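You operate a simulated robot arm through the tools that you are given. There is no shell and no other tool. Be economical: measure what you need, move in short steps, check, and stop when the job is done.

You are at the controls of a simulated two-armed robot. One attempt, no reset.

## Task
Pick up the lamp from the belt between the gates with one hand, pass it to the other hand and put it on the steel table top. Set down upright: lamp.
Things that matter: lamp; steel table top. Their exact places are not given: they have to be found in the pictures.

The check looks at the end state, three seconds after you hand in, the way a careful person would. Anything else that was tipped, shoved, dropped, spilled or broken makes it a failure.

## Robot
Two 6-joint arms with two-finger parallel grippers on one trunk, on a base that drives. Base frame: it is fixed to the floor where the robot stands at the start and does not move with it; the origin is under the middle of the robot, x ahead of it, y to its left, z up; the surface under the hand at the start is at about z = 0.744. Units: m, rad, N and s.
The left shoulder is at the start at [-0.072, 0.177, 0.842], the right one opposite. With the tool pointing down near the work surface each hand reaches from about 0.1 to 0.74 m from the robot's upright axis, wherever it stands, measured 20 degrees to its own side. Places, roughly: steel table top (15x30 cm) [1.66, -1.12, 0.8]. Payload 1.57 kg a hand.
Tool frame (each hand has its own): the origin (TCP) lies between the finger pads and is the grasp point; the fingertips stand 0.03 m ahead of it; z points along the fingers, y is the line along which they close. Largest opening 0.08 m; finger width 0.017, thickness 0.012; the body of the gripper, 0.04 by 0.082 m, starts 0.08 m behind the TCP.
Orientation is told as [roll, pitch, yaw] about the base's x, y, z axes, in that order, counted from this pose: with the fingers straight down and closing along the base's y, the tool's x points along the base's -x, its y along +y and its z along -z.

## Interface
- The arms move only by the tool servo_tool. It takes "left_targets", "right_targets" or both (then of equal length, played together; a hand with none holds still); each is a list of rows, each a list of 3 entries, a list of its own where there are three numbers: the shift along the base's x, y, z in m, then the turn, a rotation vector about the base's x, y, z in rad, then the closure, from 0 (fully open) to 1 (shut). In form: [[[dx, dy, dz], [ax, ay, az], grip], ...]. A call has 1 to 10 rows; each row is the pose to reach, as a shift and turn from the pose commanded when the call began. A row lasts 0.2 s, in which the tool goes at most 0.05 m and 0.15 rad; a call with a longer step from one row to the next is refused whole, and so is a gripper value outside its range. A pose out of reach is approached as far as the arm can. The call stops where the force on the tool passes 40 N (or 10 N more than at its start, if that is more) or the arm is blocked; 0.2 s more then pass. Each finger travels about 0.072 m/s and halts on what it meets, pressing with about 43 N; the grip force reading is that of the motor and also rises with nothing between the fingers. The clock runs only during rows and for 0.2 s after the last one: add rows that repeat a pose to give the fingers time. The reply holds the time, the measured pose of the TCP, the force on the tool along the base axes, the opening and the grip force, in the units named above and with some noise, with the torque about the TCP (base axes, N m) and any sound that the robot's microphone picked up, and new pictures: "views" is both (left out), scene, wrist or none (wrist: the cameras of the hands that moved).
- Cameras (640 x 400 px; columns grow to the right, rows downward): "scene" is now at [0.0516, 0.0027, 1.5754]; the picture's right is [0.02, -1.00, 0.00], its down [-0.65, -0.01, -0.76] and it looks along [0.76, 0.01, -0.65] (base axes); focal length 290 px, centre (320, 200). "left" rides on the left gripper at [0.072, 0.007, -0.122] in its tool frame; the picture's right is [-0.09, 1.00, 0.00], its down [-0.84, -0.08, -0.54] and it looks along [-0.54, -0.05, 0.84] (tool axes); focal length 238 px, centre (320, 200). "right" rides on the right gripper at [0.072, -0.007, -0.122] in its tool frame; the picture's right is [0.09, 1.00, 0.00], its down [-0.84, 0.08, -0.54] and it looks along [-0.54, 0.05, 0.84] (tool axes); focal length 238 px, centre (320, 200).
- lift_body(by): slides the trunk up (or, below 0, down) by that many m; the arms and the scene camera ride with it, the base frame stays. It gives what a move gives, with no picture.
- base_move(legs): drives the robot by 1 to 6 legs, each [ahead, left, turn to the left] in m, m and rad, along the robot's own axes; the way and the turn of a leg run together, so that a leg with both is an arc; at most 1.5 m and 3.142 rad a leg. The arms and the cameras ride along, it lands a little off, and it stops where it bumps. It gives what a move gives, and a new picture of the scene camera.
- aim_head(pan, tilt): turns the head with the scene camera to pan (to the left, within 2.496 rad either way) and tilt (down, from -0.506 to 1.204), counted from straight ahead of the robot. It gives what a move gives, and a new picture of the scene camera.
- pixel_to_xyz(camera, pixels): for up to 12 pixels [column, row] of the newest picture of that camera ("zoom" is the newest enlarged one), the place [x, y, z] in the base frame of the surface seen there, good to about 0.002 m, but the place of the scene camera against the robot may be out by one fixed shift of up to 0.012 m in any direction. The clock stands still meanwhile.
- inspect(camera, box): a new picture of the part [left, top, right, bottom] of that camera's present view, enlarged. The clock stands still meanwhile.
- close_job(): hands the job in; it is judged then, once.

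Go step by step. Measure first, check grasps and placings, and put right what went wrong. The budget is 80 turns and 260 pictures, counting those below and the enlarged ones. Unless the task says otherwise, let go and move clear before handing in, and close with one line.

The tools are called after "Emit:" by a JSON object that holds its "op" and its "data". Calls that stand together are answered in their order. servo_tool: Moves the arms, as the interface text tells. Its arguments: {"type":"object","properties":{"left_targets":{"type":"array","items":{"type":"array"}},"right_targets":{"type":"array","items":{"type":"array"}},"views":{"type":"string","enum":["both","scene","wrist","none"]}},"required":[]} The other tools are called the same way: lift_body (by) slides the trunk up or down; base_move (legs) drives the base; aim_head (pan, tilt) turns the head that bears the scene camera; pixel_to_xyz (camera, pixels) gives the place of the surface under pixels of a picture; inspect (camera, box) takes an enlarged picture of a part of a camera's view; close_job () hands the job in.

At the start:

```text
time_s: 0.0
left_tool_pos: [0.5437, 0.2174, 1.187]
left_ee_rot: [-0.002, 0.0, -0.001]
left_contact_force: [0.9, 0.4, -0.3]
left_torque: [-0.01, 0.01, 0.0]
left_width: 0.0802
left_grip_force: 0.1
right_tool_pos: [0.4397, -0.1825, 1.1743]
right_ee_rot: [0.0, 0.0, 0.001]
right_contact_force: [0.7, -0.3, -0.7]
right_torque: [-0.02, 0.04, -0.02]
right_width: 0.08
right_grip_force: 0.1
trunk travel left (down, up): [-0.284, 0.044]
robot x, y, heading: [-0.0028, 0.0009, 0.002]
head pan, tilt: [0.016, 0.705]
```

scene: 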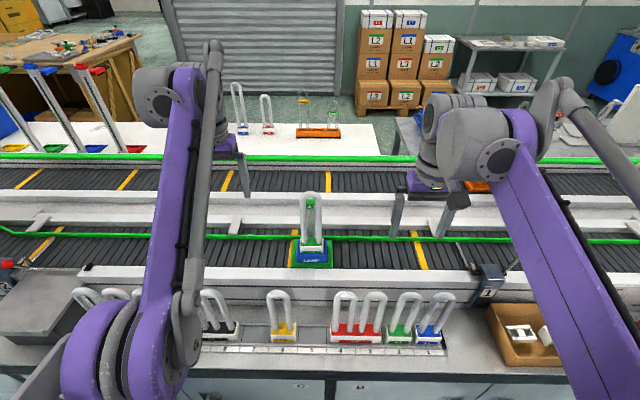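
right: 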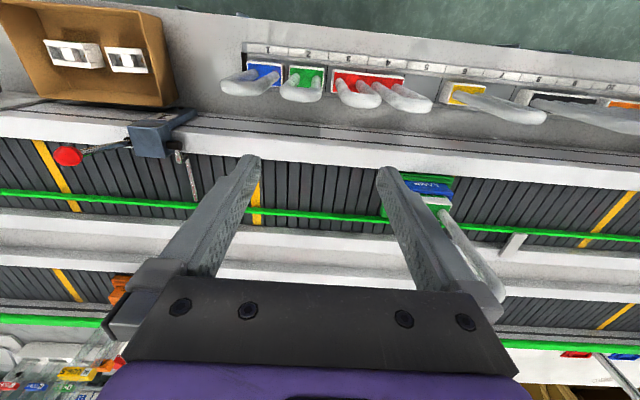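
left: 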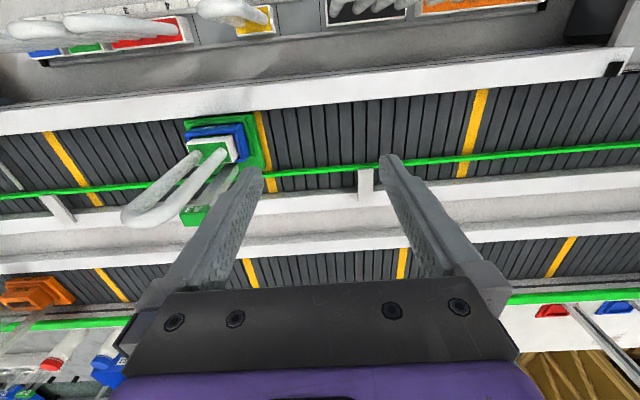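

The scene shows a lamp (U tube on a green/blue/white base) on the near belt around (311,235). I'll enlarge it and measure.

Emit:
{"op": "inspect", "data": {"camera": "scene", "box": [240, 170, 400, 280]}}

Emit:
{"op": "pixel_to_xyz", "data": {"camera": "scene", "pixels": [[311, 196], [311, 240], [311, 258], [311, 266], [270, 250], [350, 250], [311, 276], [311, 230], [205, 165], [450, 205], [500, 285], [311, 213]]}}

Emit:
{"op": "inspect", "data": {"camera": "left", "box": [100, 90, 300, 240]}}

```text
3.64 times, centred on (320, 225) of scene
```

zoom: 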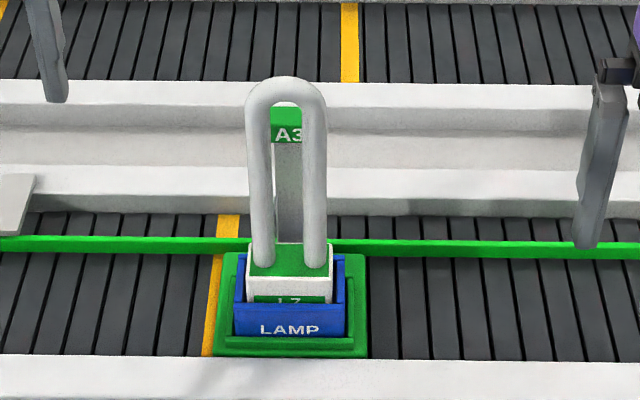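

```text
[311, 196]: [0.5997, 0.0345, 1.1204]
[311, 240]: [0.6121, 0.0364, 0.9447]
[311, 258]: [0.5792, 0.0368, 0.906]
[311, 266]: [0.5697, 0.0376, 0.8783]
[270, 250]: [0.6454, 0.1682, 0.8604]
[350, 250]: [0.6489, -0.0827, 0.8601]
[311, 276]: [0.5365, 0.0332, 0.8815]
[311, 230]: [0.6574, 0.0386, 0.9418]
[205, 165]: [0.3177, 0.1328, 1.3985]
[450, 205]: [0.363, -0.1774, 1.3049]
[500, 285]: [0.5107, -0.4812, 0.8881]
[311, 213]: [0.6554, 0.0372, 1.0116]
```

```text
2.67 times, centred on (200, 165) of left
```

zoom: 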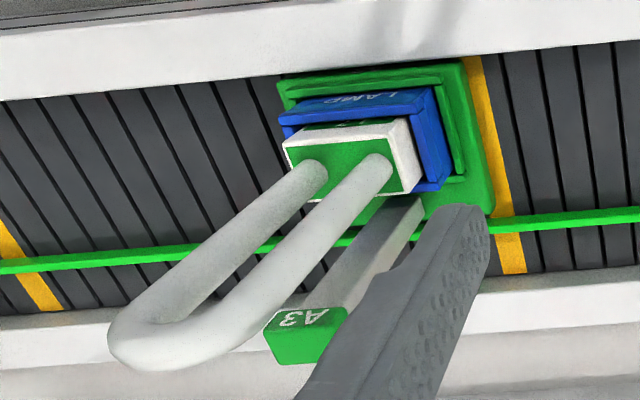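

The candidate is a lamp with a white/green base in a blue holder labelled LAMP. I'll look around for the gates and the steel table top.

Emit:
{"op": "aim_head", "data": {"pan": -0.7, "tilt": 0.5}}

Emit:
{"op": "aim_head", "data": {"pan": 0.7, "tilt": 0.6}}

```text
time_s: 1.1
left_tool_pos: [0.5437, 0.2171, 1.1869]
left_ee_rot: [0.0, 0.001, 0.001]
left_contact_force: [0.1, 0.7, 0.4]
left_torque: [-0.03, -0.02, 0.02]
left_width: 0.0802
left_grip_force: 0.1
right_tool_pos: [0.439, -0.183, 1.1763]
right_ee_rot: [-0.001, -0.001, 0.0]
right_contact_force: [0.4, -0.3, 0.2]
right_torque: [-0.02, 0.02, 0.01]
right_width: 0.0799
right_grip_force: 0.1
trunk travel left (down, up): [-0.284, 0.044]
robot x, y, heading: [0.002, -0.0044, -0.004]
head pan, tilt: [-0.7, 0.499]
```

scene: 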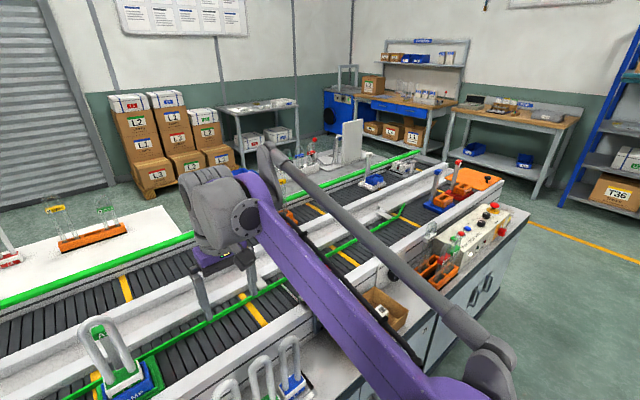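

```text
time_s: 2.6
left_tool_pos: [0.5438, 0.2178, 1.1864]
left_ee_rot: [0.0, 0.001, 0.001]
left_contact_force: [0.8, -0.1, -0.6]
left_torque: [0.0, 0.01, -0.02]
left_width: 0.0804
left_grip_force: 0.2
right_tool_pos: [0.4387, -0.1824, 1.1756]
right_ee_rot: [0.0, 0.0, 0.001]
right_contact_force: [-0.1, 0.0, -0.6]
right_torque: [-0.02, 0.01, 0.0]
right_width: 0.0799
right_grip_force: 0.1
trunk travel left (down, up): [-0.284, 0.044]
robot x, y, heading: [0.004, -0.0023, 0.005]
head pan, tilt: [0.7, 0.6]
```

scene: 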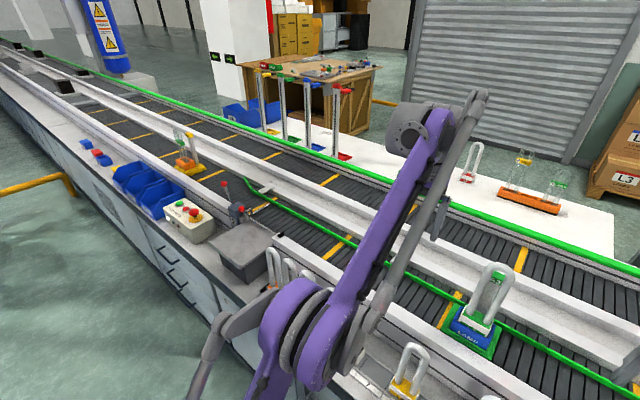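

Gates are the ball lever at the left and the "1" device at the right, with the lamp between them. I'll measure the lamp with the left wrist camera, which should be exact, and look toward the table.

Emit:
{"op": "pixel_to_xyz", "data": {"camera": "left", "pixels": [[197, 157], [220, 156], [189, 178], [168, 177], [136, 214], [194, 210], [208, 150], [215, 183], [214, 141], [190, 125], [150, 200], [165, 207]]}}

Emit:
{"op": "aim_head", "data": {"pan": -0.6, "tilt": 0.4}}

```text
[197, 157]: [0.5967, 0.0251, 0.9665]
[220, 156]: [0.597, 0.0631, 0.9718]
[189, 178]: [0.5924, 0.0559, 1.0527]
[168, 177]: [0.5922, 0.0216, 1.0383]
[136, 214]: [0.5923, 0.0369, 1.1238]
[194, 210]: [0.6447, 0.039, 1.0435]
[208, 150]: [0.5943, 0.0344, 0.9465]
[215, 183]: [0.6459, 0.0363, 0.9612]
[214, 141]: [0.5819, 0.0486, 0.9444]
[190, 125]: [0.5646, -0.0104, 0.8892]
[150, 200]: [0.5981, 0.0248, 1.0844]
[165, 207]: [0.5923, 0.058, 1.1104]
```

```text
time_s: 4.1
left_tool_pos: [0.5441, 0.2175, 1.1877]
left_ee_rot: [-0.001, 0.001, -0.002]
left_contact_force: [-0.4, 0.0, -0.3]
left_torque: [0.03, 0.01, 0.0]
left_width: 0.08
left_grip_force: 0.1
right_tool_pos: [0.44, -0.1832, 1.1757]
right_ee_rot: [0.0, 0.001, 0.0]
right_contact_force: [0.0, -0.1, 0.8]
right_torque: [-0.01, -0.01, 0.01]
right_width: 0.0801
right_grip_force: 0.0
trunk travel left (down, up): [-0.284, 0.044]
robot x, y, heading: [0.0005, 0.0015, -0.002]
head pan, tilt: [-0.6, 0.4]
```

scene: 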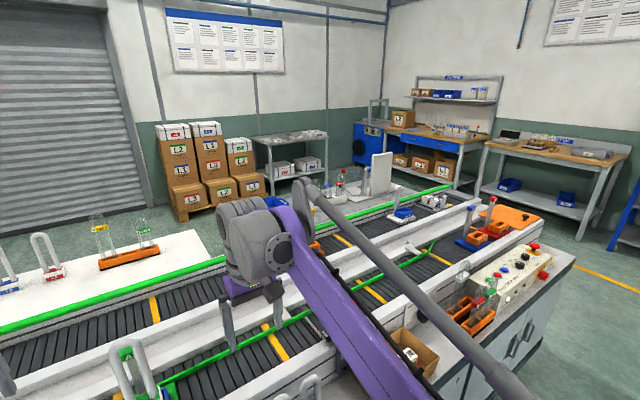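

Lamp axis is near (0.598, 0.038), top 1.124, block top 0.945, flag post behind at x 0.645. The table is partly hidden by the right arm around (320,190), so I'll enlarge and measure there.

Emit:
{"op": "inspect", "data": {"camera": "scene", "box": [270, 140, 430, 240]}}

Emit:
{"op": "pixel_to_xyz", "data": {"camera": "scene", "pixels": [[345, 203], [360, 200], [380, 170], [440, 187], [340, 180], [420, 200], [350, 212], [290, 140], [210, 255], [500, 225], [570, 235], [200, 240]]}}

```text
4.00 times, centred on (350, 190) of scene
```

zoom: 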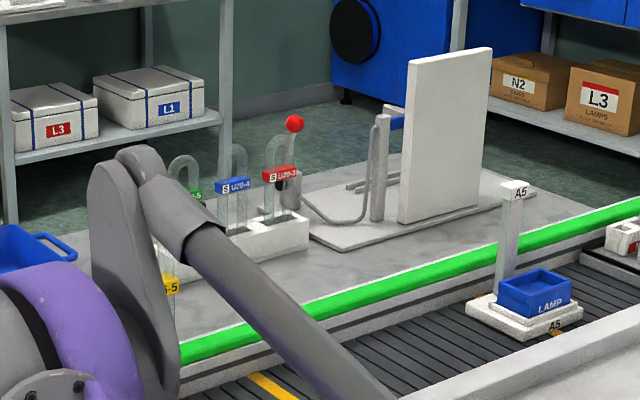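

```text
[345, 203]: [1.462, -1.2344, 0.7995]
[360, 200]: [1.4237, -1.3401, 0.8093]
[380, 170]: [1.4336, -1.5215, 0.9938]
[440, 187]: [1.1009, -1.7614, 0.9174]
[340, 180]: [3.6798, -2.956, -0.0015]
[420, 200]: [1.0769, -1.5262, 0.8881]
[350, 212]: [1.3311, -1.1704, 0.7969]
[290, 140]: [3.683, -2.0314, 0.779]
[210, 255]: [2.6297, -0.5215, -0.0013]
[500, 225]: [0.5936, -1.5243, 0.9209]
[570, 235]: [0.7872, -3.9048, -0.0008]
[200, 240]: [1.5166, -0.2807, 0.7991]
```

The steel table is the grey top at z≈0.80 behind the far belt (with a tube rack and fixture); I'll study it later from behind. Now check the obstacles near the lamp with the head forward again.

Emit:
{"op": "aim_head", "data": {"pan": 0.1, "tilt": 0.8}}

Emit:
{"op": "pixel_to_xyz", "data": {"camera": "left", "pixels": [[10, 32], [75, 30], [140, 42], [232, 8], [250, 20], [370, 10], [400, 80], [400, 97], [320, 40]]}}

```text
time_s: 5.2
left_tool_pos: [0.5437, 0.2181, 1.1864]
left_ee_rot: [0.0, -0.001, -0.001]
left_contact_force: [0.9, 1.0, 0.5]
left_torque: [-0.01, -0.01, 0.01]
left_width: 0.0801
left_grip_force: 0.1
right_tool_pos: [0.4376, -0.1827, 1.1754]
right_ee_rot: [0.0, 0.001, 0.0]
right_contact_force: [-0.6, -0.3, 0.1]
right_torque: [0.0, 0.0, 0.0]
right_width: 0.0798
right_grip_force: 0.0
trunk travel left (down, up): [-0.284, 0.044]
robot x, y, heading: [0.0033, 0.0005, -0.002]
head pan, tilt: [0.099, 0.799]
```

scene: 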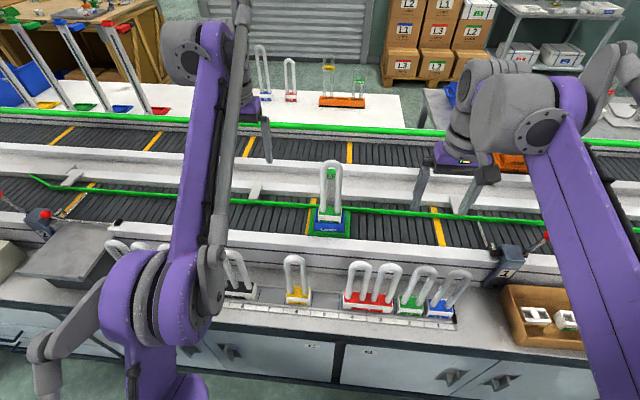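

```text
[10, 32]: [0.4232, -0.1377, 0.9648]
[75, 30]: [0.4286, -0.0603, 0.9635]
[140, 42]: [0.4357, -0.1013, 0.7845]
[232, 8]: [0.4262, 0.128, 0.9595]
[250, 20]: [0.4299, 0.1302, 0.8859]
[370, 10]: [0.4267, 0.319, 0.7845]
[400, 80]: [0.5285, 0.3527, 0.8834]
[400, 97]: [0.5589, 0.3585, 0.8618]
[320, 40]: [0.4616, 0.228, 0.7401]
```

Rack lamp tops are at z≈0.965, x≈0.43, so I'll approach the lamp with the left tool tilted about 50° forward, keeping hand and camera above them. First I retract and tilt the left hand and shift the right hand aside.

Emit:
{"op": "servo_tool", "data": {"left_targets": [[[-0.015, -0.01, 0.0], [0, -0.145, 0], 0], [[-0.03, -0.03, 0.0], [0, -0.29, 0], 0], [[-0.045, -0.06, 0.0], [0, -0.435, 0], 0], [[-0.06, -0.09, 0.0], [0, -0.58, 0], 0], [[-0.064, -0.12, -0.02], [0, -0.725, 0], 0], [[-0.064, -0.15, -0.04], [0, -0.87, 0], 0], [[-0.064, -0.18, -0.067], [0, -0.87, 0], 0], [[-0.064, -0.18, -0.067], [0, -0.87, 0], 0]], "right_targets": [[[0, -0.03, 0], [0, 0, 0], 0], [[0, -0.06, 0], [0, 0, 0], 0], [[0, -0.09, 0], [0, 0, 0], 0], [[0, -0.12, 0], [0, 0, 0], 0], [[0, -0.12, 0], [0, 0, 0], 0], [[0, -0.12, 0], [0, 0, 0], 0], [[0, -0.12, 0], [0, 0, 0], 0], [[0, -0.12, 0], [0, 0, 0], 0]]}}

```text
time_s: 7.0
left_tool_pos: [0.4822, 0.0381, 1.12]
left_ee_rot: [-0.002, -0.869, 0.001]
left_contact_force: [0.8, 0.4, -0.7]
left_torque: [0.0, 0.02, -0.02]
left_width: 0.0801
left_grip_force: 0.0
right_tool_pos: [0.4375, -0.3009, 1.1742]
right_ee_rot: [-0.001, 0.0, 0.0]
right_contact_force: [0.1, 0.2, 0.4]
right_torque: [0.0, 0.01, 0.0]
right_width: 0.08
right_grip_force: 0.1
trunk travel left (down, up): [-0.284, 0.044]
robot x, y, heading: [-0.0006, 0.0026, -0.001]
head pan, tilt: [0.099, 0.799]
```

scene: 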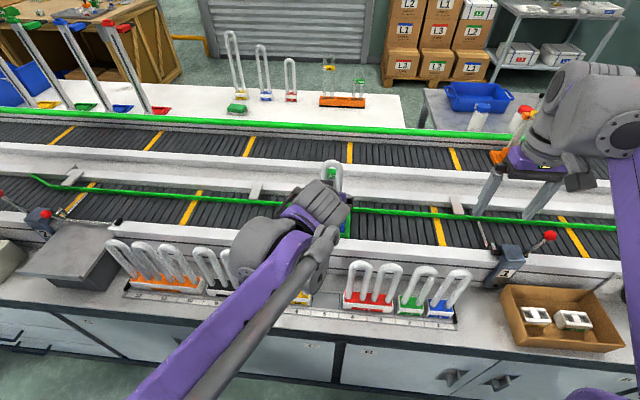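
right: 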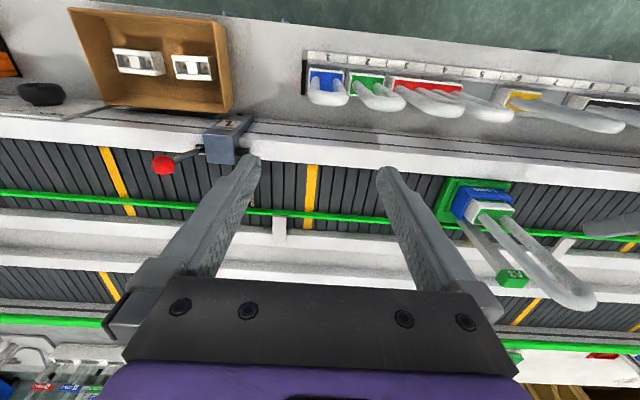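
left: 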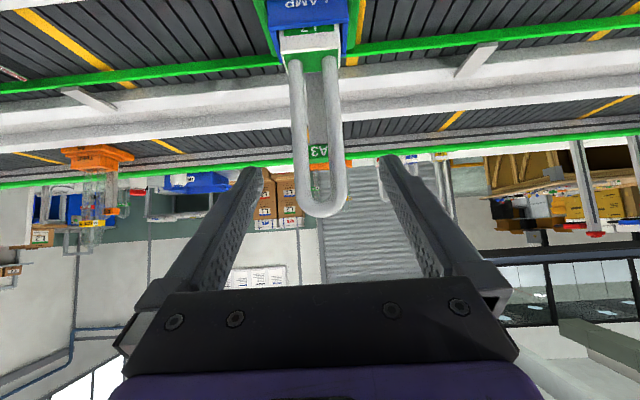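

The lamp is between the fingers in the left view (legs at columns ~299 and ~331). I measure the legs exactly.

Emit:
{"op": "pixel_to_xyz", "data": {"camera": "left", "pixels": [[297, 90], [329, 90], [299, 120], [333, 120], [293, 120], [340, 120], [303, 170], [337, 170], [320, 212], [312, 42], [287, 42], [337, 42]]}}

```text
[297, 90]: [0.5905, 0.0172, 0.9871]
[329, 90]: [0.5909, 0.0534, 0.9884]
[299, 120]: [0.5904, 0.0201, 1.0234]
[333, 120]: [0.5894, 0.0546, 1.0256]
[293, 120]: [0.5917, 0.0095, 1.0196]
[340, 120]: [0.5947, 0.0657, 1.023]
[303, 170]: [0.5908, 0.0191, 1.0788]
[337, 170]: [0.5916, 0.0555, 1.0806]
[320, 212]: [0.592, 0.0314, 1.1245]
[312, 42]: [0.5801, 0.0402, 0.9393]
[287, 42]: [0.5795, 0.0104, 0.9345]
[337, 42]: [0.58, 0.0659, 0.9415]
```

Lamp centre y=0.037, outer width 0.057, axis x≈0.600. I slide in along the tool axis with fingers open to TCP (0.600, 0.037, 1.000).

Emit:
{"op": "servo_tool", "data": {"left_targets": [[[0.0, 0, -0.021], [0, 0, 0], 0], [[0.03, -0.001, -0.046], [0, 0, 0], 0], [[0.06, -0.001, -0.071], [0, 0, 0], 0], [[0.09, -0.001, -0.096], [0, 0, 0], 0], [[0.118, -0.001, -0.12], [0, 0, 0], 0], [[0.118, -0.001, -0.12], [0, 0, 0], 0]]}}

```text
time_s: 8.3
left_tool_pos: [0.5969, 0.0378, 0.9988]
left_ee_rot: [0.0, -0.871, 0.001]
left_contact_force: [-0.2, 0.3, -0.5]
left_torque: [0.01, 0.01, 0.0]
left_width: 0.0797
left_grip_force: 0.0
right_tool_pos: [0.4373, -0.3013, 1.1755]
right_ee_rot: [0.001, -0.001, 0.0]
right_contact_force: [-0.5, 0.4, -0.1]
right_torque: [-0.02, -0.02, 0.03]
right_width: 0.08
right_grip_force: 0.0
trunk travel left (down, up): [-0.284, 0.044]
robot x, y, heading: [0.0011, -0.0035, 0.003]
head pan, tilt: [0.099, 0.799]
```

scene: 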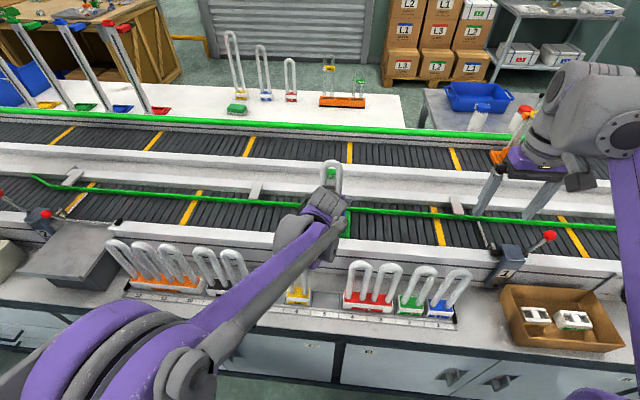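
left: 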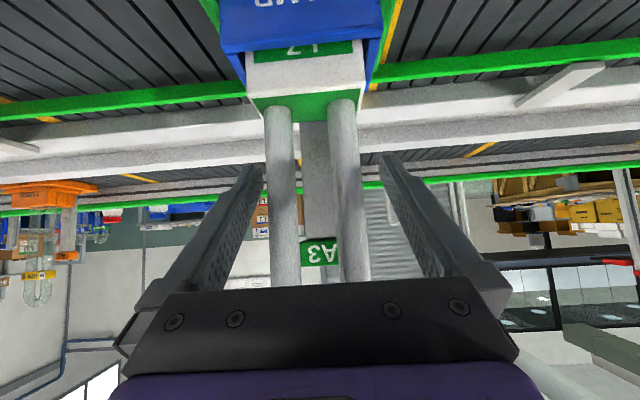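

The legs sit between the fingers. Closing now and giving time.

Emit:
{"op": "servo_tool", "data": {"left_targets": [[[0, 0, 0], [0, 0, 0], 0.15], [[0, 0, 0], [0, 0, 0], 0.25], [[0, 0, 0], [0, 0, 0], 0.35], [[0, 0, 0], [0, 0, 0], 0.6], [[0, 0, 0], [0, 0, 0], 1], [[0, 0, 0], [0, 0, 0], 1]], "views": "wrist"}}

```text
time_s: 9.8
left_tool_pos: [0.5991, 0.0359, 0.9987]
left_ee_rot: [0.0, -0.87, 0.0]
left_contact_force: [0.2, -1.6, -0.1]
left_torque: [-0.1, 0.06, 0.02]
left_width: 0.0567
left_grip_force: 43.2
right_tool_pos: [0.438, -0.301, 1.1765]
right_ee_rot: [0.001, 0.0, -0.001]
right_contact_force: [0.1, -0.8, 0.1]
right_torque: [0.04, -0.02, 0.0]
right_width: 0.0798
right_grip_force: 0.1
trunk travel left (down, up): [-0.284, 0.044]
robot x, y, heading: [0.0006, -0.0006, 0.0]
head pan, tilt: [0.099, 0.799]
```

left: 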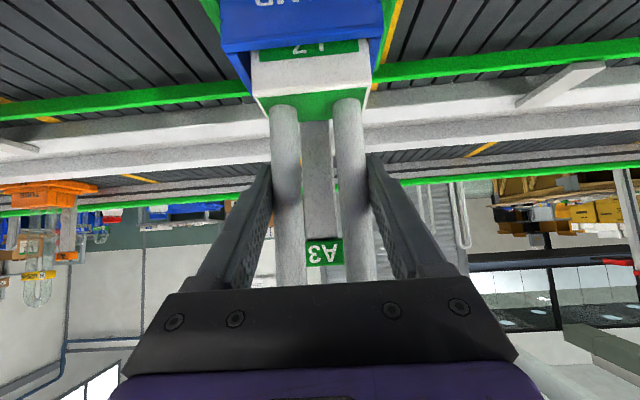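

Gripped at width 0.0567. I lift straight up slowly, watching for the holder dragging along.

Emit:
{"op": "servo_tool", "data": {"left_targets": [[[0, 0, 0.01], [0, 0, 0], 1], [[0, 0, 0.02], [0, 0, 0], 1], [[0, 0, 0.035], [0, 0, 0], 1], [[0, 0, 0.055], [0, 0, 0], 1], [[0, 0, 0.08], [0, 0, 0], 1], [[0, 0, 0.11], [0, 0, 0], 1], [[0, 0, 0.13], [0, 0, 0], 1], [[0, 0, 0.13], [0, 0, 0], 1]]}}

```text
time_s: 11.6
left_tool_pos: [0.597, 0.0357, 1.1283]
left_ee_rot: [0.001, -0.868, 0.001]
left_contact_force: [0.3, 0.0, -0.9]
left_torque: [0.02, 0.03, 0.0]
left_width: 0.057
left_grip_force: 42.8
right_tool_pos: [0.4386, -0.3015, 1.1755]
right_ee_rot: [0.0, -0.001, -0.001]
right_contact_force: [0.3, 0.6, -0.1]
right_torque: [-0.02, 0.0, 0.01]
right_width: 0.0803
right_grip_force: 0.0
trunk travel left (down, up): [-0.284, 0.044]
robot x, y, heading: [0.0008, -0.0008, 0.0]
head pan, tilt: [0.099, 0.799]
```

scene: 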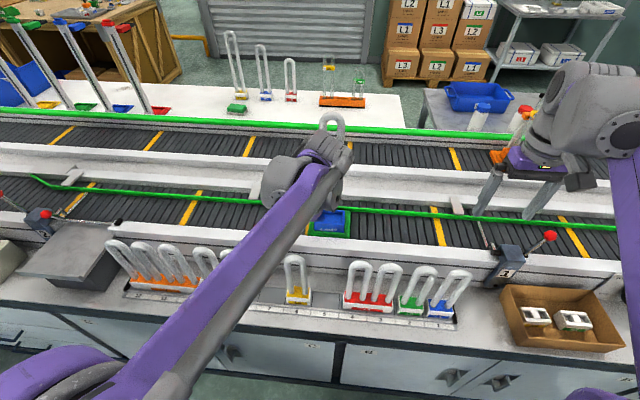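
left: 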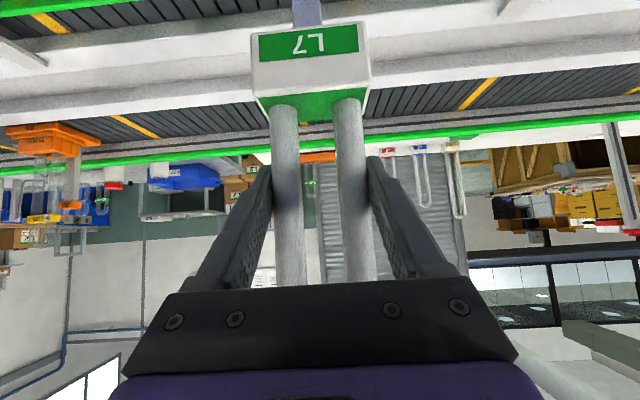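

The lamp came free and the blue holder stayed put. I bring the lamp back to about (0.50, 0.0) for the handover and bring the right hand nearer and higher.

Emit:
{"op": "servo_tool", "data": {"left_targets": [[[-0.025, -0.01, 0], [0, 0, 0], 1], [[-0.05, -0.02, 0], [0, 0, 0], 1], [[-0.075, -0.03, 0], [0, 0, 0], 1], [[-0.095, -0.036, 0], [0, 0, 0], 1], [[-0.095, -0.036, 0], [0, 0, 0], 1]], "right_targets": [[[0.015, 0.03, 0.03], [0, 0, 0], 0], [[0.03, 0.06, 0.06], [0, 0, 0], 0], [[0.045, 0.09, 0.09], [0, 0, 0], 0], [[0.06, 0.12, 0.115], [0, 0, 0], 0], [[0.06, 0.12, 0.115], [0, 0, 0], 0]]}}

```text
time_s: 12.8
left_tool_pos: [0.5017, 0.0001, 1.1301]
left_ee_rot: [0.001, -0.868, 0.0]
left_contact_force: [0.4, 0.2, -1.6]
left_torque: [0.0, 0.01, 0.0]
left_width: 0.0569
left_grip_force: 42.8
right_tool_pos: [0.4795, -0.1846, 1.2686]
right_ee_rot: [0.0, 0.0, 0.0]
right_contact_force: [0.0, 0.3, 0.2]
right_torque: [0.0, 0.01, 0.0]
right_width: 0.08
right_grip_force: 0.2
right hand out of reach, approached as far as the arm can: row 4, 5
trunk travel left (down, up): [-0.284, 0.044]
robot x, y, heading: [0.0004, -0.0003, 0.001]
head pan, tilt: [0.099, 0.799]
```

scene: 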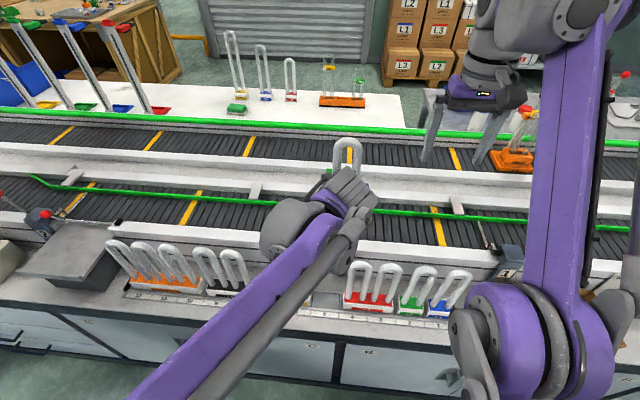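
right: 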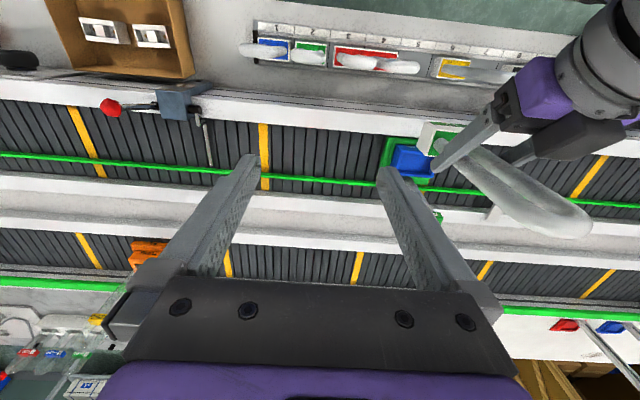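
left: 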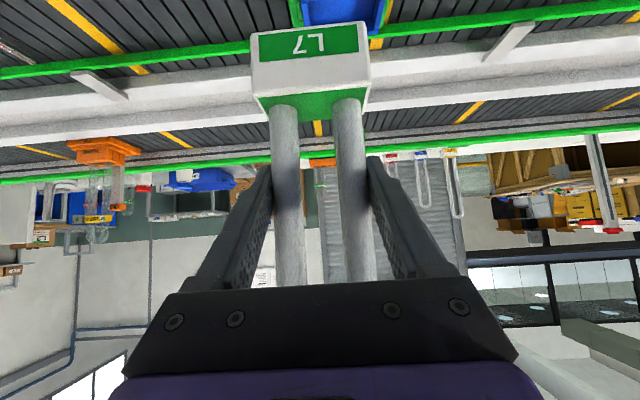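

The right arm is at its limit at this height, so I bring the lamp closer in (x≈0.37) where the right hand can get above it.

Emit:
{"op": "servo_tool", "data": {"left_targets": [[[-0.03, -0.0, 0], [0, 0, 0], 1], [[-0.06, -0.0, 0], [0, 0, 0], 1], [[-0.09, -0.01, 0], [0, 0, 0], 1], [[-0.12, -0.02, 0], [0, 0, 0], 1], [[-0.13, -0.03, 0], [0, 0, 0], 1], [[-0.13, -0.03, 0], [0, 0, 0], 1]], "right_targets": [[[-0.04, -0.0, 0], [0, 0, 0], 0], [[-0.08, -0.01, 0.0], [0, 0, 0], 0], [[-0.11, -0.02, 0.01], [0, 0, 0], 0], [[-0.12, -0.02, 0.02], [0, 0, 0], 0], [[-0.125, -0.02, 0.03], [0, 0, 0], 0], [[-0.125, -0.02, 0.03], [0, 0, 0], 0]]}}

```text
time_s: 14.2
left_tool_pos: [0.3708, -0.0287, 1.1303]
left_ee_rot: [0.001, -0.87, 0.0]
left_contact_force: [0.4, 0.6, -1.9]
left_torque: [0.0, 0.05, 0.02]
left_width: 0.0568
left_grip_force: 43.3
right_tool_pos: [0.3538, -0.2078, 1.2981]
right_ee_rot: [0.0, -0.001, -0.001]
right_contact_force: [0.7, -0.1, 0.5]
right_torque: [0.01, -0.01, 0.0]
right_width: 0.0798
right_grip_force: 0.0
trunk travel left (down, up): [-0.284, 0.044]
robot x, y, heading: [-0.0004, 0.0016, -0.002]
head pan, tilt: [0.099, 0.799]
```

scene: 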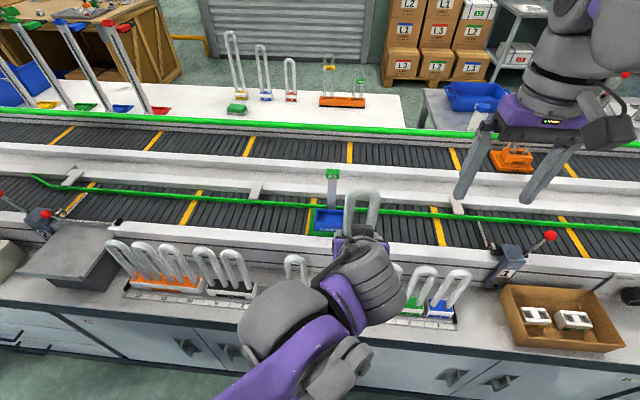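
right: 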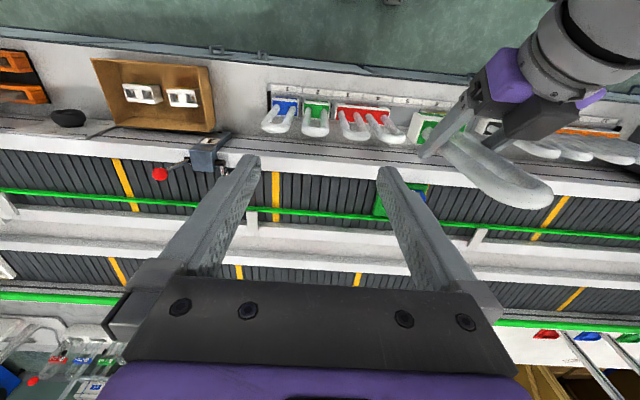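
left: 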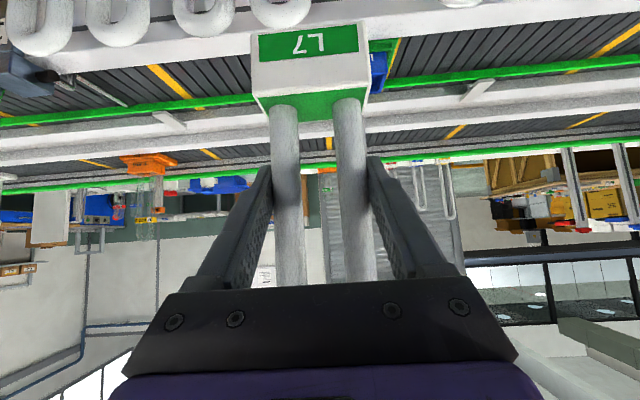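

Right fingertips are at z≈1.268, just above the U top (~1.255). I lower the lamp by 2 cm, then bring the right hand over it at (0.372, -0.029).

Emit:
{"op": "servo_tool", "data": {"left_targets": [[[0, 0, -0.02], [0, 0, 0], 1], [[0, 0, -0.02], [0, 0, 0], 1], [[0, 0, -0.02], [0, 0, 0], 1], [[0, 0, -0.02], [0, 0, 0], 1], [[0, 0, -0.02], [0, 0, 0], 1]], "right_targets": [[[0, 0, 0], [0, 0, 0], 0], [[0.01, 0.03, 0], [0, 0, 0], 0], [[0.018, 0.06, 0], [0, 0, 0], 0], [[0.018, 0.08, 0], [0, 0, 0], 0], [[0.018, 0.09, 0], [0, 0, 0], 0]]}}

```text
time_s: 15.3
left_tool_pos: [0.3732, -0.0274, 1.11]
left_ee_rot: [0.001, -0.87, 0.001]
left_contact_force: [0.4, 0.5, -1.9]
left_torque: [0.0, 0.02, 0.02]
left_width: 0.0571
left_grip_force: 42.7
right_tool_pos: [0.3727, -0.1172, 1.3001]
right_ee_rot: [0.0, 0.001, 0.001]
right_contact_force: [-0.3, 0.3, 0.3]
right_torque: [0.01, -0.01, -0.02]
right_width: 0.08
right_grip_force: 0.1
trunk travel left (down, up): [-0.284, 0.044]
robot x, y, heading: [-0.0017, 0.0002, 0.005]
head pan, tilt: [0.099, 0.799]
```

scene: 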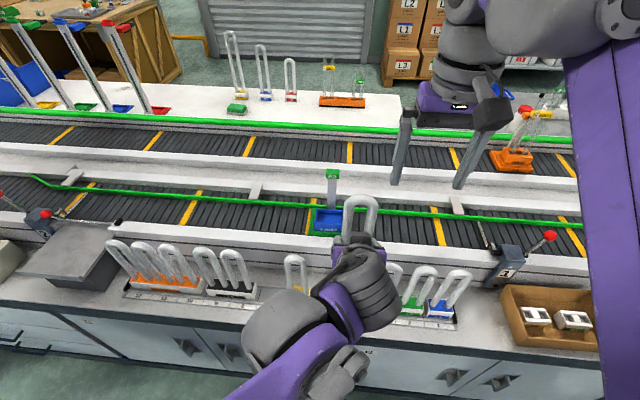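
right: 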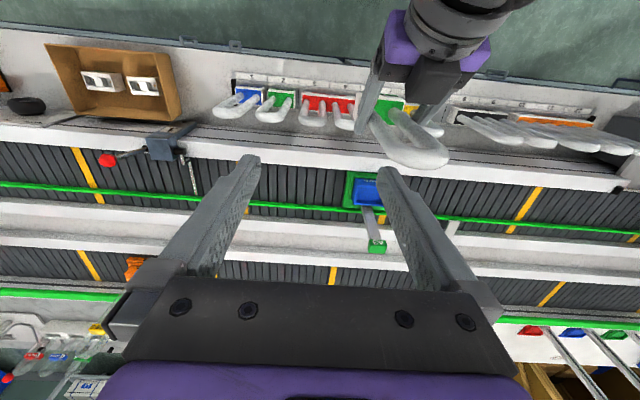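
left: 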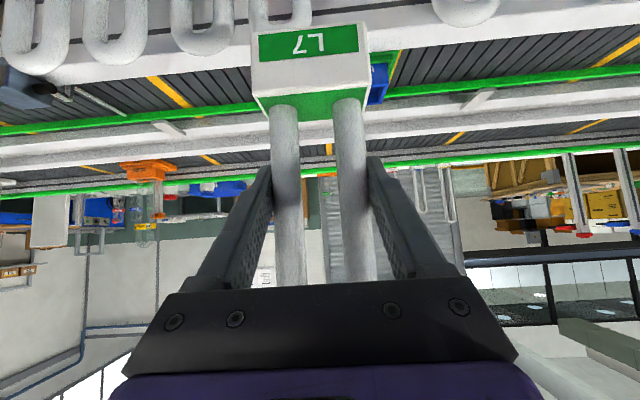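

Emit:
{"op": "pixel_to_xyz", "data": {"camera": "right", "pixels": [[380, 130], [420, 130], [400, 155], [430, 155], [415, 160], [370, 125], [440, 145], [460, 40], [450, 65], [425, 25]]}}

```text
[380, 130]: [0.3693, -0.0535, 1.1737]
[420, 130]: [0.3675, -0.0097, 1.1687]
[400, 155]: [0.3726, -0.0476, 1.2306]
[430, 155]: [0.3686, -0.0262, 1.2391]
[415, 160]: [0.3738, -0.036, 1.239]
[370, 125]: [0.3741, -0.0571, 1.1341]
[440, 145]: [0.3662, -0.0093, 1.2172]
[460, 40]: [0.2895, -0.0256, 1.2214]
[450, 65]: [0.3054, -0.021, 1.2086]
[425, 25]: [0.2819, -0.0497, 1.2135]
```

U centre is about (0.375, -0.029), top z 1.239. I align the right hand above it and look before descending.

Emit:
{"op": "servo_tool", "data": {"right_targets": [[[0.003, 0.03, 0], [0, 0, 0], 0], [[0.003, 0.06, 0], [0, 0, 0], 0], [[0.003, 0.088, 0], [0, 0, 0], 0], [[0.003, 0.088, 0], [0, 0, 0], 0]], "views": "both"}}

```text
time_s: 16.4
left_tool_pos: [0.3721, -0.0281, 1.1096]
left_ee_rot: [0.0, -0.872, 0.0]
left_contact_force: [-0.7, -0.2, -1.6]
left_torque: [-0.04, -0.03, 0.0]
left_width: 0.0569
left_grip_force: 43.4
right_tool_pos: [0.3767, -0.0284, 1.2988]
right_ee_rot: [0.001, 0.0, -0.001]
right_contact_force: [0.1, -0.6, -0.1]
right_torque: [-0.04, -0.01, -0.04]
right_width: 0.08
right_grip_force: 0.1
trunk travel left (down, up): [-0.284, 0.044]
robot x, y, heading: [0.0004, 0.0013, 0.001]
head pan, tilt: [0.099, 0.799]
```

scene: 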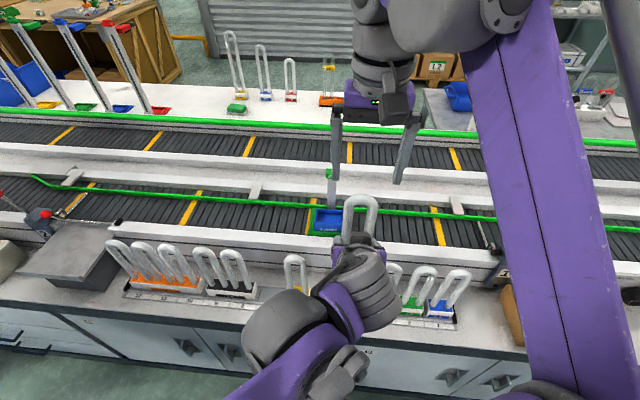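
right: 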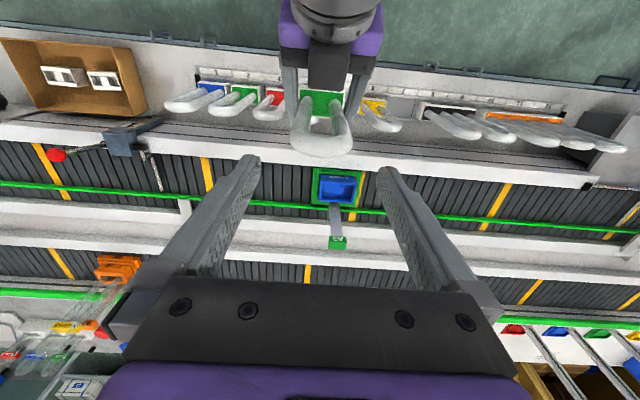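

Aligned; the U (col ~322) is centred between fingertips (250–388). I descend to z≈1.20.

Emit:
{"op": "servo_tool", "data": {"right_targets": [[[0, 0, -0.02], [0, 0, 0], 0], [[0, 0, -0.04], [0, 0, 0], 0], [[0, 0, -0.06], [0, 0, 0], 0], [[0, 0, -0.08], [0, 0, 0], 0], [[0, 0, -0.098], [0, 0, 0], 0], [[0, 0, -0.098], [0, 0, 0], 0]], "views": "both"}}

```text
time_s: 17.8
left_tool_pos: [0.372, -0.028, 1.1101]
left_ee_rot: [-0.001, -0.869, 0.001]
left_contact_force: [0.4, -0.3, -2.0]
left_torque: [-0.01, -0.01, 0.0]
left_width: 0.0569
left_grip_force: 43.0
right_tool_pos: [0.3759, -0.0301, 1.1995]
right_ee_rot: [-0.001, 0.001, -0.001]
right_contact_force: [-0.4, -0.4, -1.4]
right_torque: [0.01, 0.04, -0.01]
right_width: 0.0798
right_grip_force: 0.1
trunk travel left (down, up): [-0.284, 0.044]
robot x, y, heading: [0.0019, 0.002, 0.001]
head pan, tilt: [0.099, 0.799]
```

scene: 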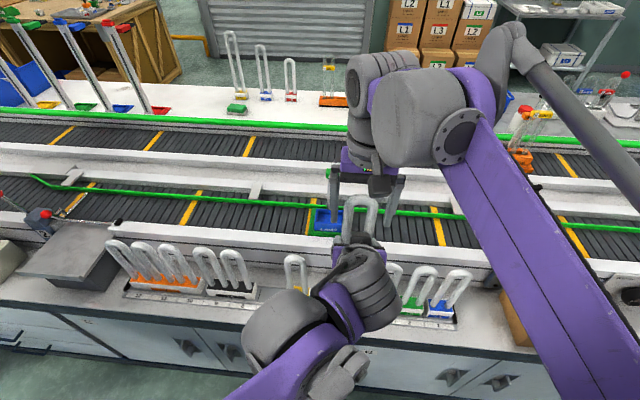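
right: 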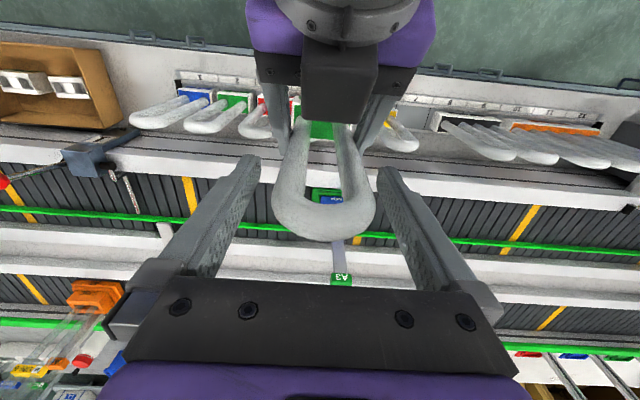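

The U is between the right fingers. Closing the right hand.

Emit:
{"op": "servo_tool", "data": {"right_targets": [[[0, 0, 0], [0, 0, 0], 0.15], [[0, 0, 0], [0, 0, 0], 0.25], [[0, 0, 0], [0, 0, 0], 0.35], [[0, 0, 0], [0, 0, 0], 0.6], [[0, 0, 0], [0, 0, 0], 1], [[0, 0, 0], [0, 0, 0], 1]], "views": "wrist"}}

```text
time_s: 19.1
left_tool_pos: [0.3724, -0.0285, 1.1103]
left_ee_rot: [0.0, -0.872, 0.001]
left_contact_force: [-1.1, -20.2, -3.5]
left_torque: [1.24, -0.12, -0.23]
left_width: 0.0571
left_grip_force: 42.7
right_tool_pos: [0.3745, -0.0288, 1.1996]
right_ee_rot: [0.003, 0.0, 0.001]
right_contact_force: [0.4, 19.2, 2.5]
right_torque: [0.6, 0.04, 0.2]
right_width: 0.0574
right_grip_force: 43.1
trunk travel left (down, up): [-0.284, 0.044]
robot x, y, heading: [0.0005, 0.0022, -0.002]
head pan, tilt: [0.099, 0.799]
```

right: 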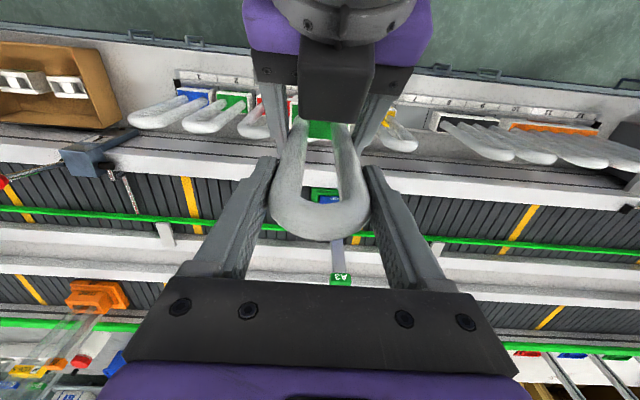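

Both grip; there's ~20 N sideways tension, so I nudge the right hand +y to relax it before releasing the left.

Emit:
{"op": "servo_tool", "data": {"right_targets": [[[0, 0.001, 0], [0, 0, 0], 1], [[0, 0.002, 0], [0, 0, 0], 1], [[0, 0.002, 0], [0, 0, 0], 1]], "views": "none"}}

```text
time_s: 19.9
left_tool_pos: [0.3728, -0.0268, 1.1093]
left_ee_rot: [-0.001, -0.871, 0.0]
left_contact_force: [1.2, -8.6, 14.7]
left_torque: [0.12, 0.26, -0.02]
left_width: 0.0571
left_grip_force: 43.1
right_tool_pos: [0.3764, -0.0277, 1.2011]
right_ee_rot: [-0.002, 0.0, -0.001]
right_contact_force: [0.1, 8.2, -15.0]
right_torque: [0.64, -0.16, 0.01]
right_width: 0.0573
right_grip_force: 42.9
trunk travel left (down, up): [-0.284, 0.044]
robot x, y, heading: [0.0003, 0.0008, -0.001]
head pan, tilt: [0.099, 0.799]
```

Tension is low enough. Now open the left hand and check that the right holds the lamp.

Emit:
{"op": "servo_tool", "data": {"left_targets": [[[0, 0, 0], [0, 0, 0], 0.5], [[0, 0, 0], [0, 0, 0], 0.25], [[0, 0, 0], [0, 0, 0], 0.1], [[0, 0, 0], [0, 0, 0], 0], [[0, 0, 0], [0, 0, 0], 0]], "views": "both"}}

```text
time_s: 21.1
left_tool_pos: [0.3736, -0.027, 1.1091]
left_ee_rot: [0.0, -0.869, -0.001]
left_contact_force: [0.0, 0.3, -0.5]
left_torque: [-0.02, 0.0, 0.01]
left_width: 0.08
left_grip_force: 0.0
right_tool_pos: [0.3765, -0.0271, 1.2017]
right_ee_rot: [-0.001, 0.0, 0.002]
right_contact_force: [-0.3, 0.2, -0.7]
right_torque: [-0.02, 0.02, -0.04]
right_width: 0.0576
right_grip_force: 43.5
trunk travel left (down, up): [-0.284, 0.044]
robot x, y, heading: [-0.0008, 0.0004, 0.001]
head pan, tilt: [0.099, 0.799]
```

scene: 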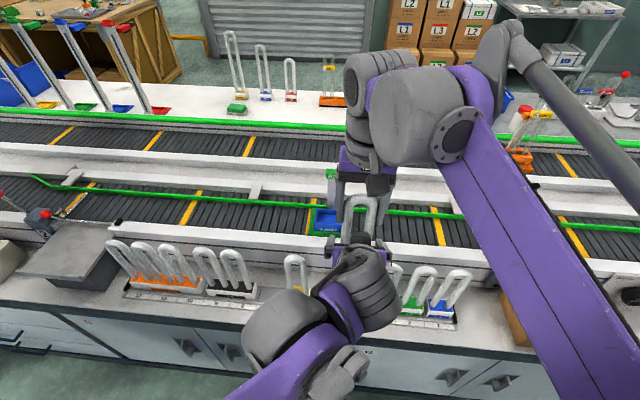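
left: 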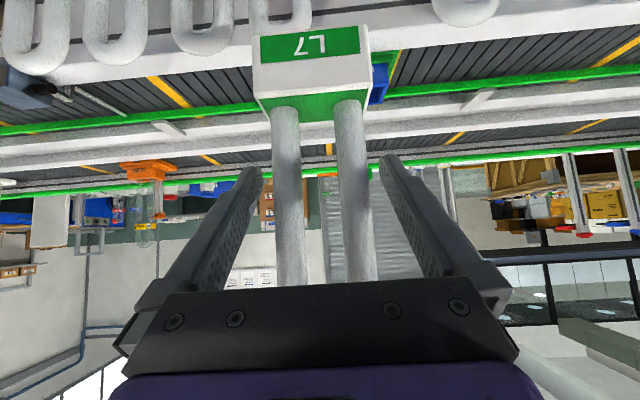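

The right hand holds the lamp (width 0.0576, 43 N). I separate: left straight back, right forward and up.

Emit:
{"op": "servo_tool", "data": {"left_targets": [[[-0.01, 0, 0], [0, 0, 0], 0], [[-0.025, 0, 0], [0, 0, 0], 0], [[-0.04, 0, 0], [0, 0, 0], 0], [[-0.055, 0.0, 0], [0, 0, 0], 0], [[-0.06, 0.04, 0], [0, 0, 0], 0], [[-0.06, 0.09, 0], [0, 0, 0], 0], [[-0.06, 0.14, 0], [0, 0, 0], 0], [[-0.06, 0.19, 0], [0, 0, 0], 0], [[-0.06, 0.23, 0], [0, 0, 0], 0]], "right_targets": [[[0.01, 0, 0.0], [0, 0, 0], 1], [[0.02, 0, 0.005], [0, 0, 0], 1], [[0.03, 0, 0.01], [0, 0, 0], 1], [[0.03, 0.0, 0.02], [0, 0, 0], 1], [[0.03, 0.0, 0.03], [0, 0, 0], 1], [[0.03, -0.0, 0.04], [0, 0, 0], 1], [[0.02, -0.02, 0.05], [0, 0, 0], 1], [[0.0, -0.05, 0.05], [0, 0, 0], 1], [[-0.02, -0.09, 0.05], [0, 0, 0], 1]], "views": "both"}}

```text
time_s: 23.1
left_tool_pos: [0.3108, 0.2031, 1.1098]
left_ee_rot: [0.002, -0.871, 0.0]
left_contact_force: [0.1, -1.2, 0.1]
left_torque: [0.01, 0.0, 0.04]
left_width: 0.08
left_grip_force: 0.0
right_tool_pos: [0.3552, -0.1172, 1.2523]
right_ee_rot: [0.001, 0.0, -0.001]
right_contact_force: [-0.3, -0.5, -1.3]
right_torque: [0.01, -0.02, 0.0]
right_width: 0.0573
right_grip_force: 42.9
trunk travel left (down, up): [-0.284, 0.044]
robot x, y, heading: [-0.0011, 0.0012, 0.004]
head pan, tilt: [0.099, 0.799]
```

scene: 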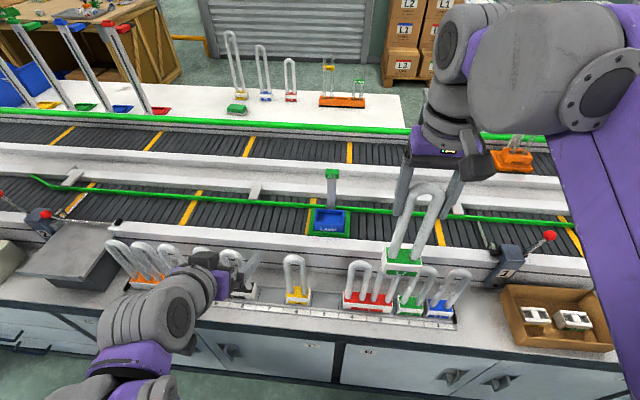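
right: 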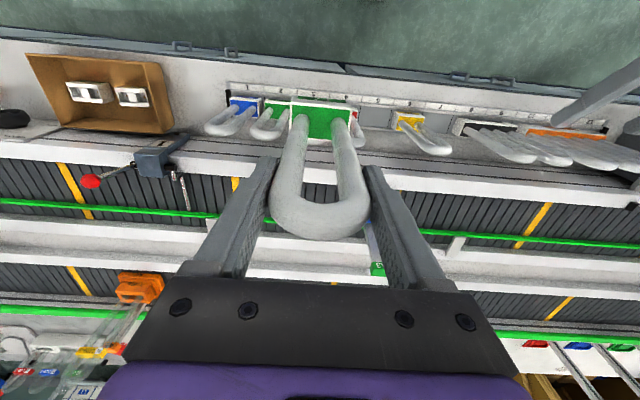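
left: 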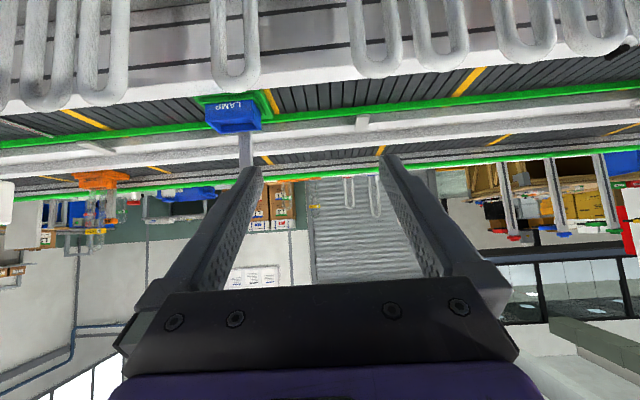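

Handover done. Before driving I check behind and to the right for obstacles.

Emit:
{"op": "aim_head", "data": {"pan": 2.45, "tilt": 0.5}}

Emit:
{"op": "aim_head", "data": {"pan": -2.3, "tilt": 0.5}}

Emit:
{"op": "aim_head", "data": {"pan": -1.4, "tilt": 0.4}}

```text
time_s: 25.3
left_tool_pos: [0.3111, 0.2022, 1.1077]
left_ee_rot: [0.001, -0.868, 0.0]
left_contact_force: [0.4, 0.2, 0.4]
left_torque: [0.03, -0.01, 0.0]
left_width: 0.0799
left_grip_force: 0.0
right_tool_pos: [0.3569, -0.1174, 1.2509]
right_ee_rot: [-0.001, -0.001, 0.001]
right_contact_force: [0.0, -0.8, -2.2]
right_torque: [-0.03, -0.01, 0.0]
right_width: 0.0571
right_grip_force: 43.2
trunk travel left (down, up): [-0.284, 0.044]
robot x, y, heading: [-0.0002, 0.0001, 0.005]
head pan, tilt: [2.45, 0.499]
```

scene: 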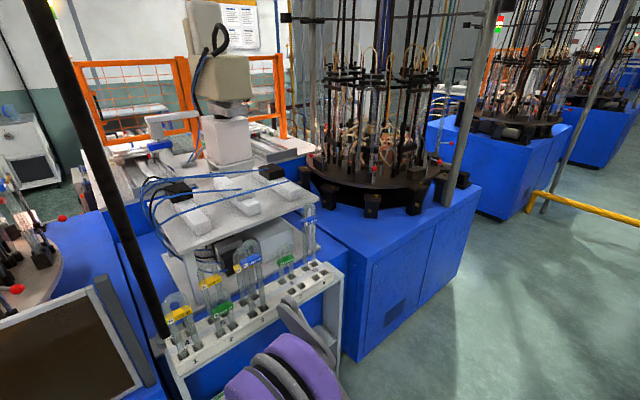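

```text
time_s: 29.1
left_tool_pos: [0.3117, 0.2029, 1.1085]
left_ee_rot: [0.0, -0.869, 0.0]
left_contact_force: [-0.4, 0.1, 0.8]
left_torque: [-0.01, -0.02, 0.02]
left_width: 0.0801
left_grip_force: 0.1
right_tool_pos: [0.3557, -0.1157, 1.2517]
right_ee_rot: [-0.001, 0.0, -0.001]
right_contact_force: [0.1, -0.6, -1.5]
right_torque: [0.04, 0.0, -0.01]
right_width: 0.0572
right_grip_force: 42.9
trunk travel left (down, up): [-0.284, 0.044]
robot x, y, heading: [0.0007, -0.0018, 0.004]
head pan, tilt: [-2.3, 0.499]
```

scene: 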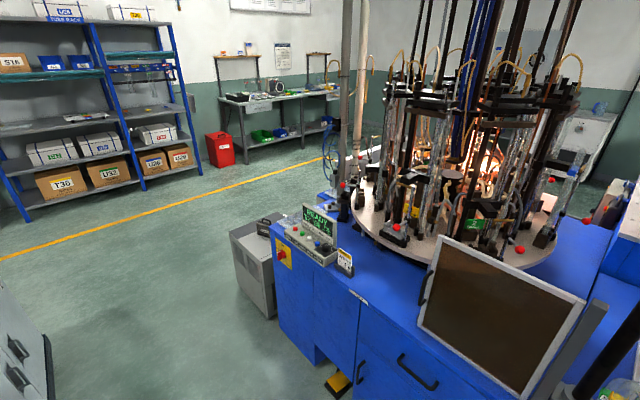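

```text
time_s: 30.3
left_tool_pos: [0.3123, 0.2018, 1.1088]
left_ee_rot: [0.0, -0.869, 0.001]
left_contact_force: [0.1, -0.3, 0.3]
left_torque: [0.0, -0.03, -0.02]
left_width: 0.0802
left_grip_force: 0.0
right_tool_pos: [0.3551, -0.1178, 1.252]
right_ee_rot: [0.0, -0.001, -0.001]
right_contact_force: [-0.1, 0.7, -1.2]
right_torque: [0.0, 0.0, -0.02]
right_width: 0.0574
right_grip_force: 42.9
trunk travel left (down, up): [-0.284, 0.044]
robot x, y, heading: [-0.0034, 0.0022, -0.0]
head pan, tilt: [-1.4, 0.4]
```

scene: 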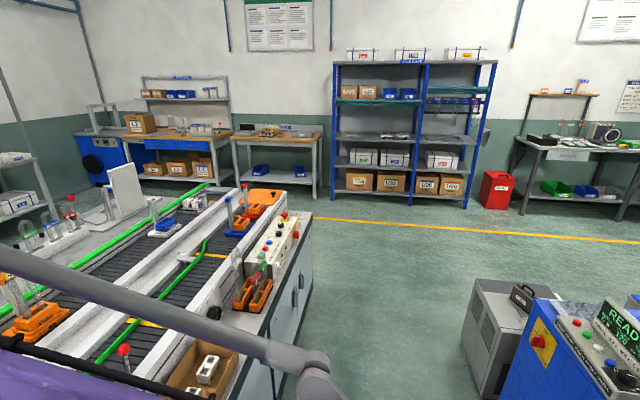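

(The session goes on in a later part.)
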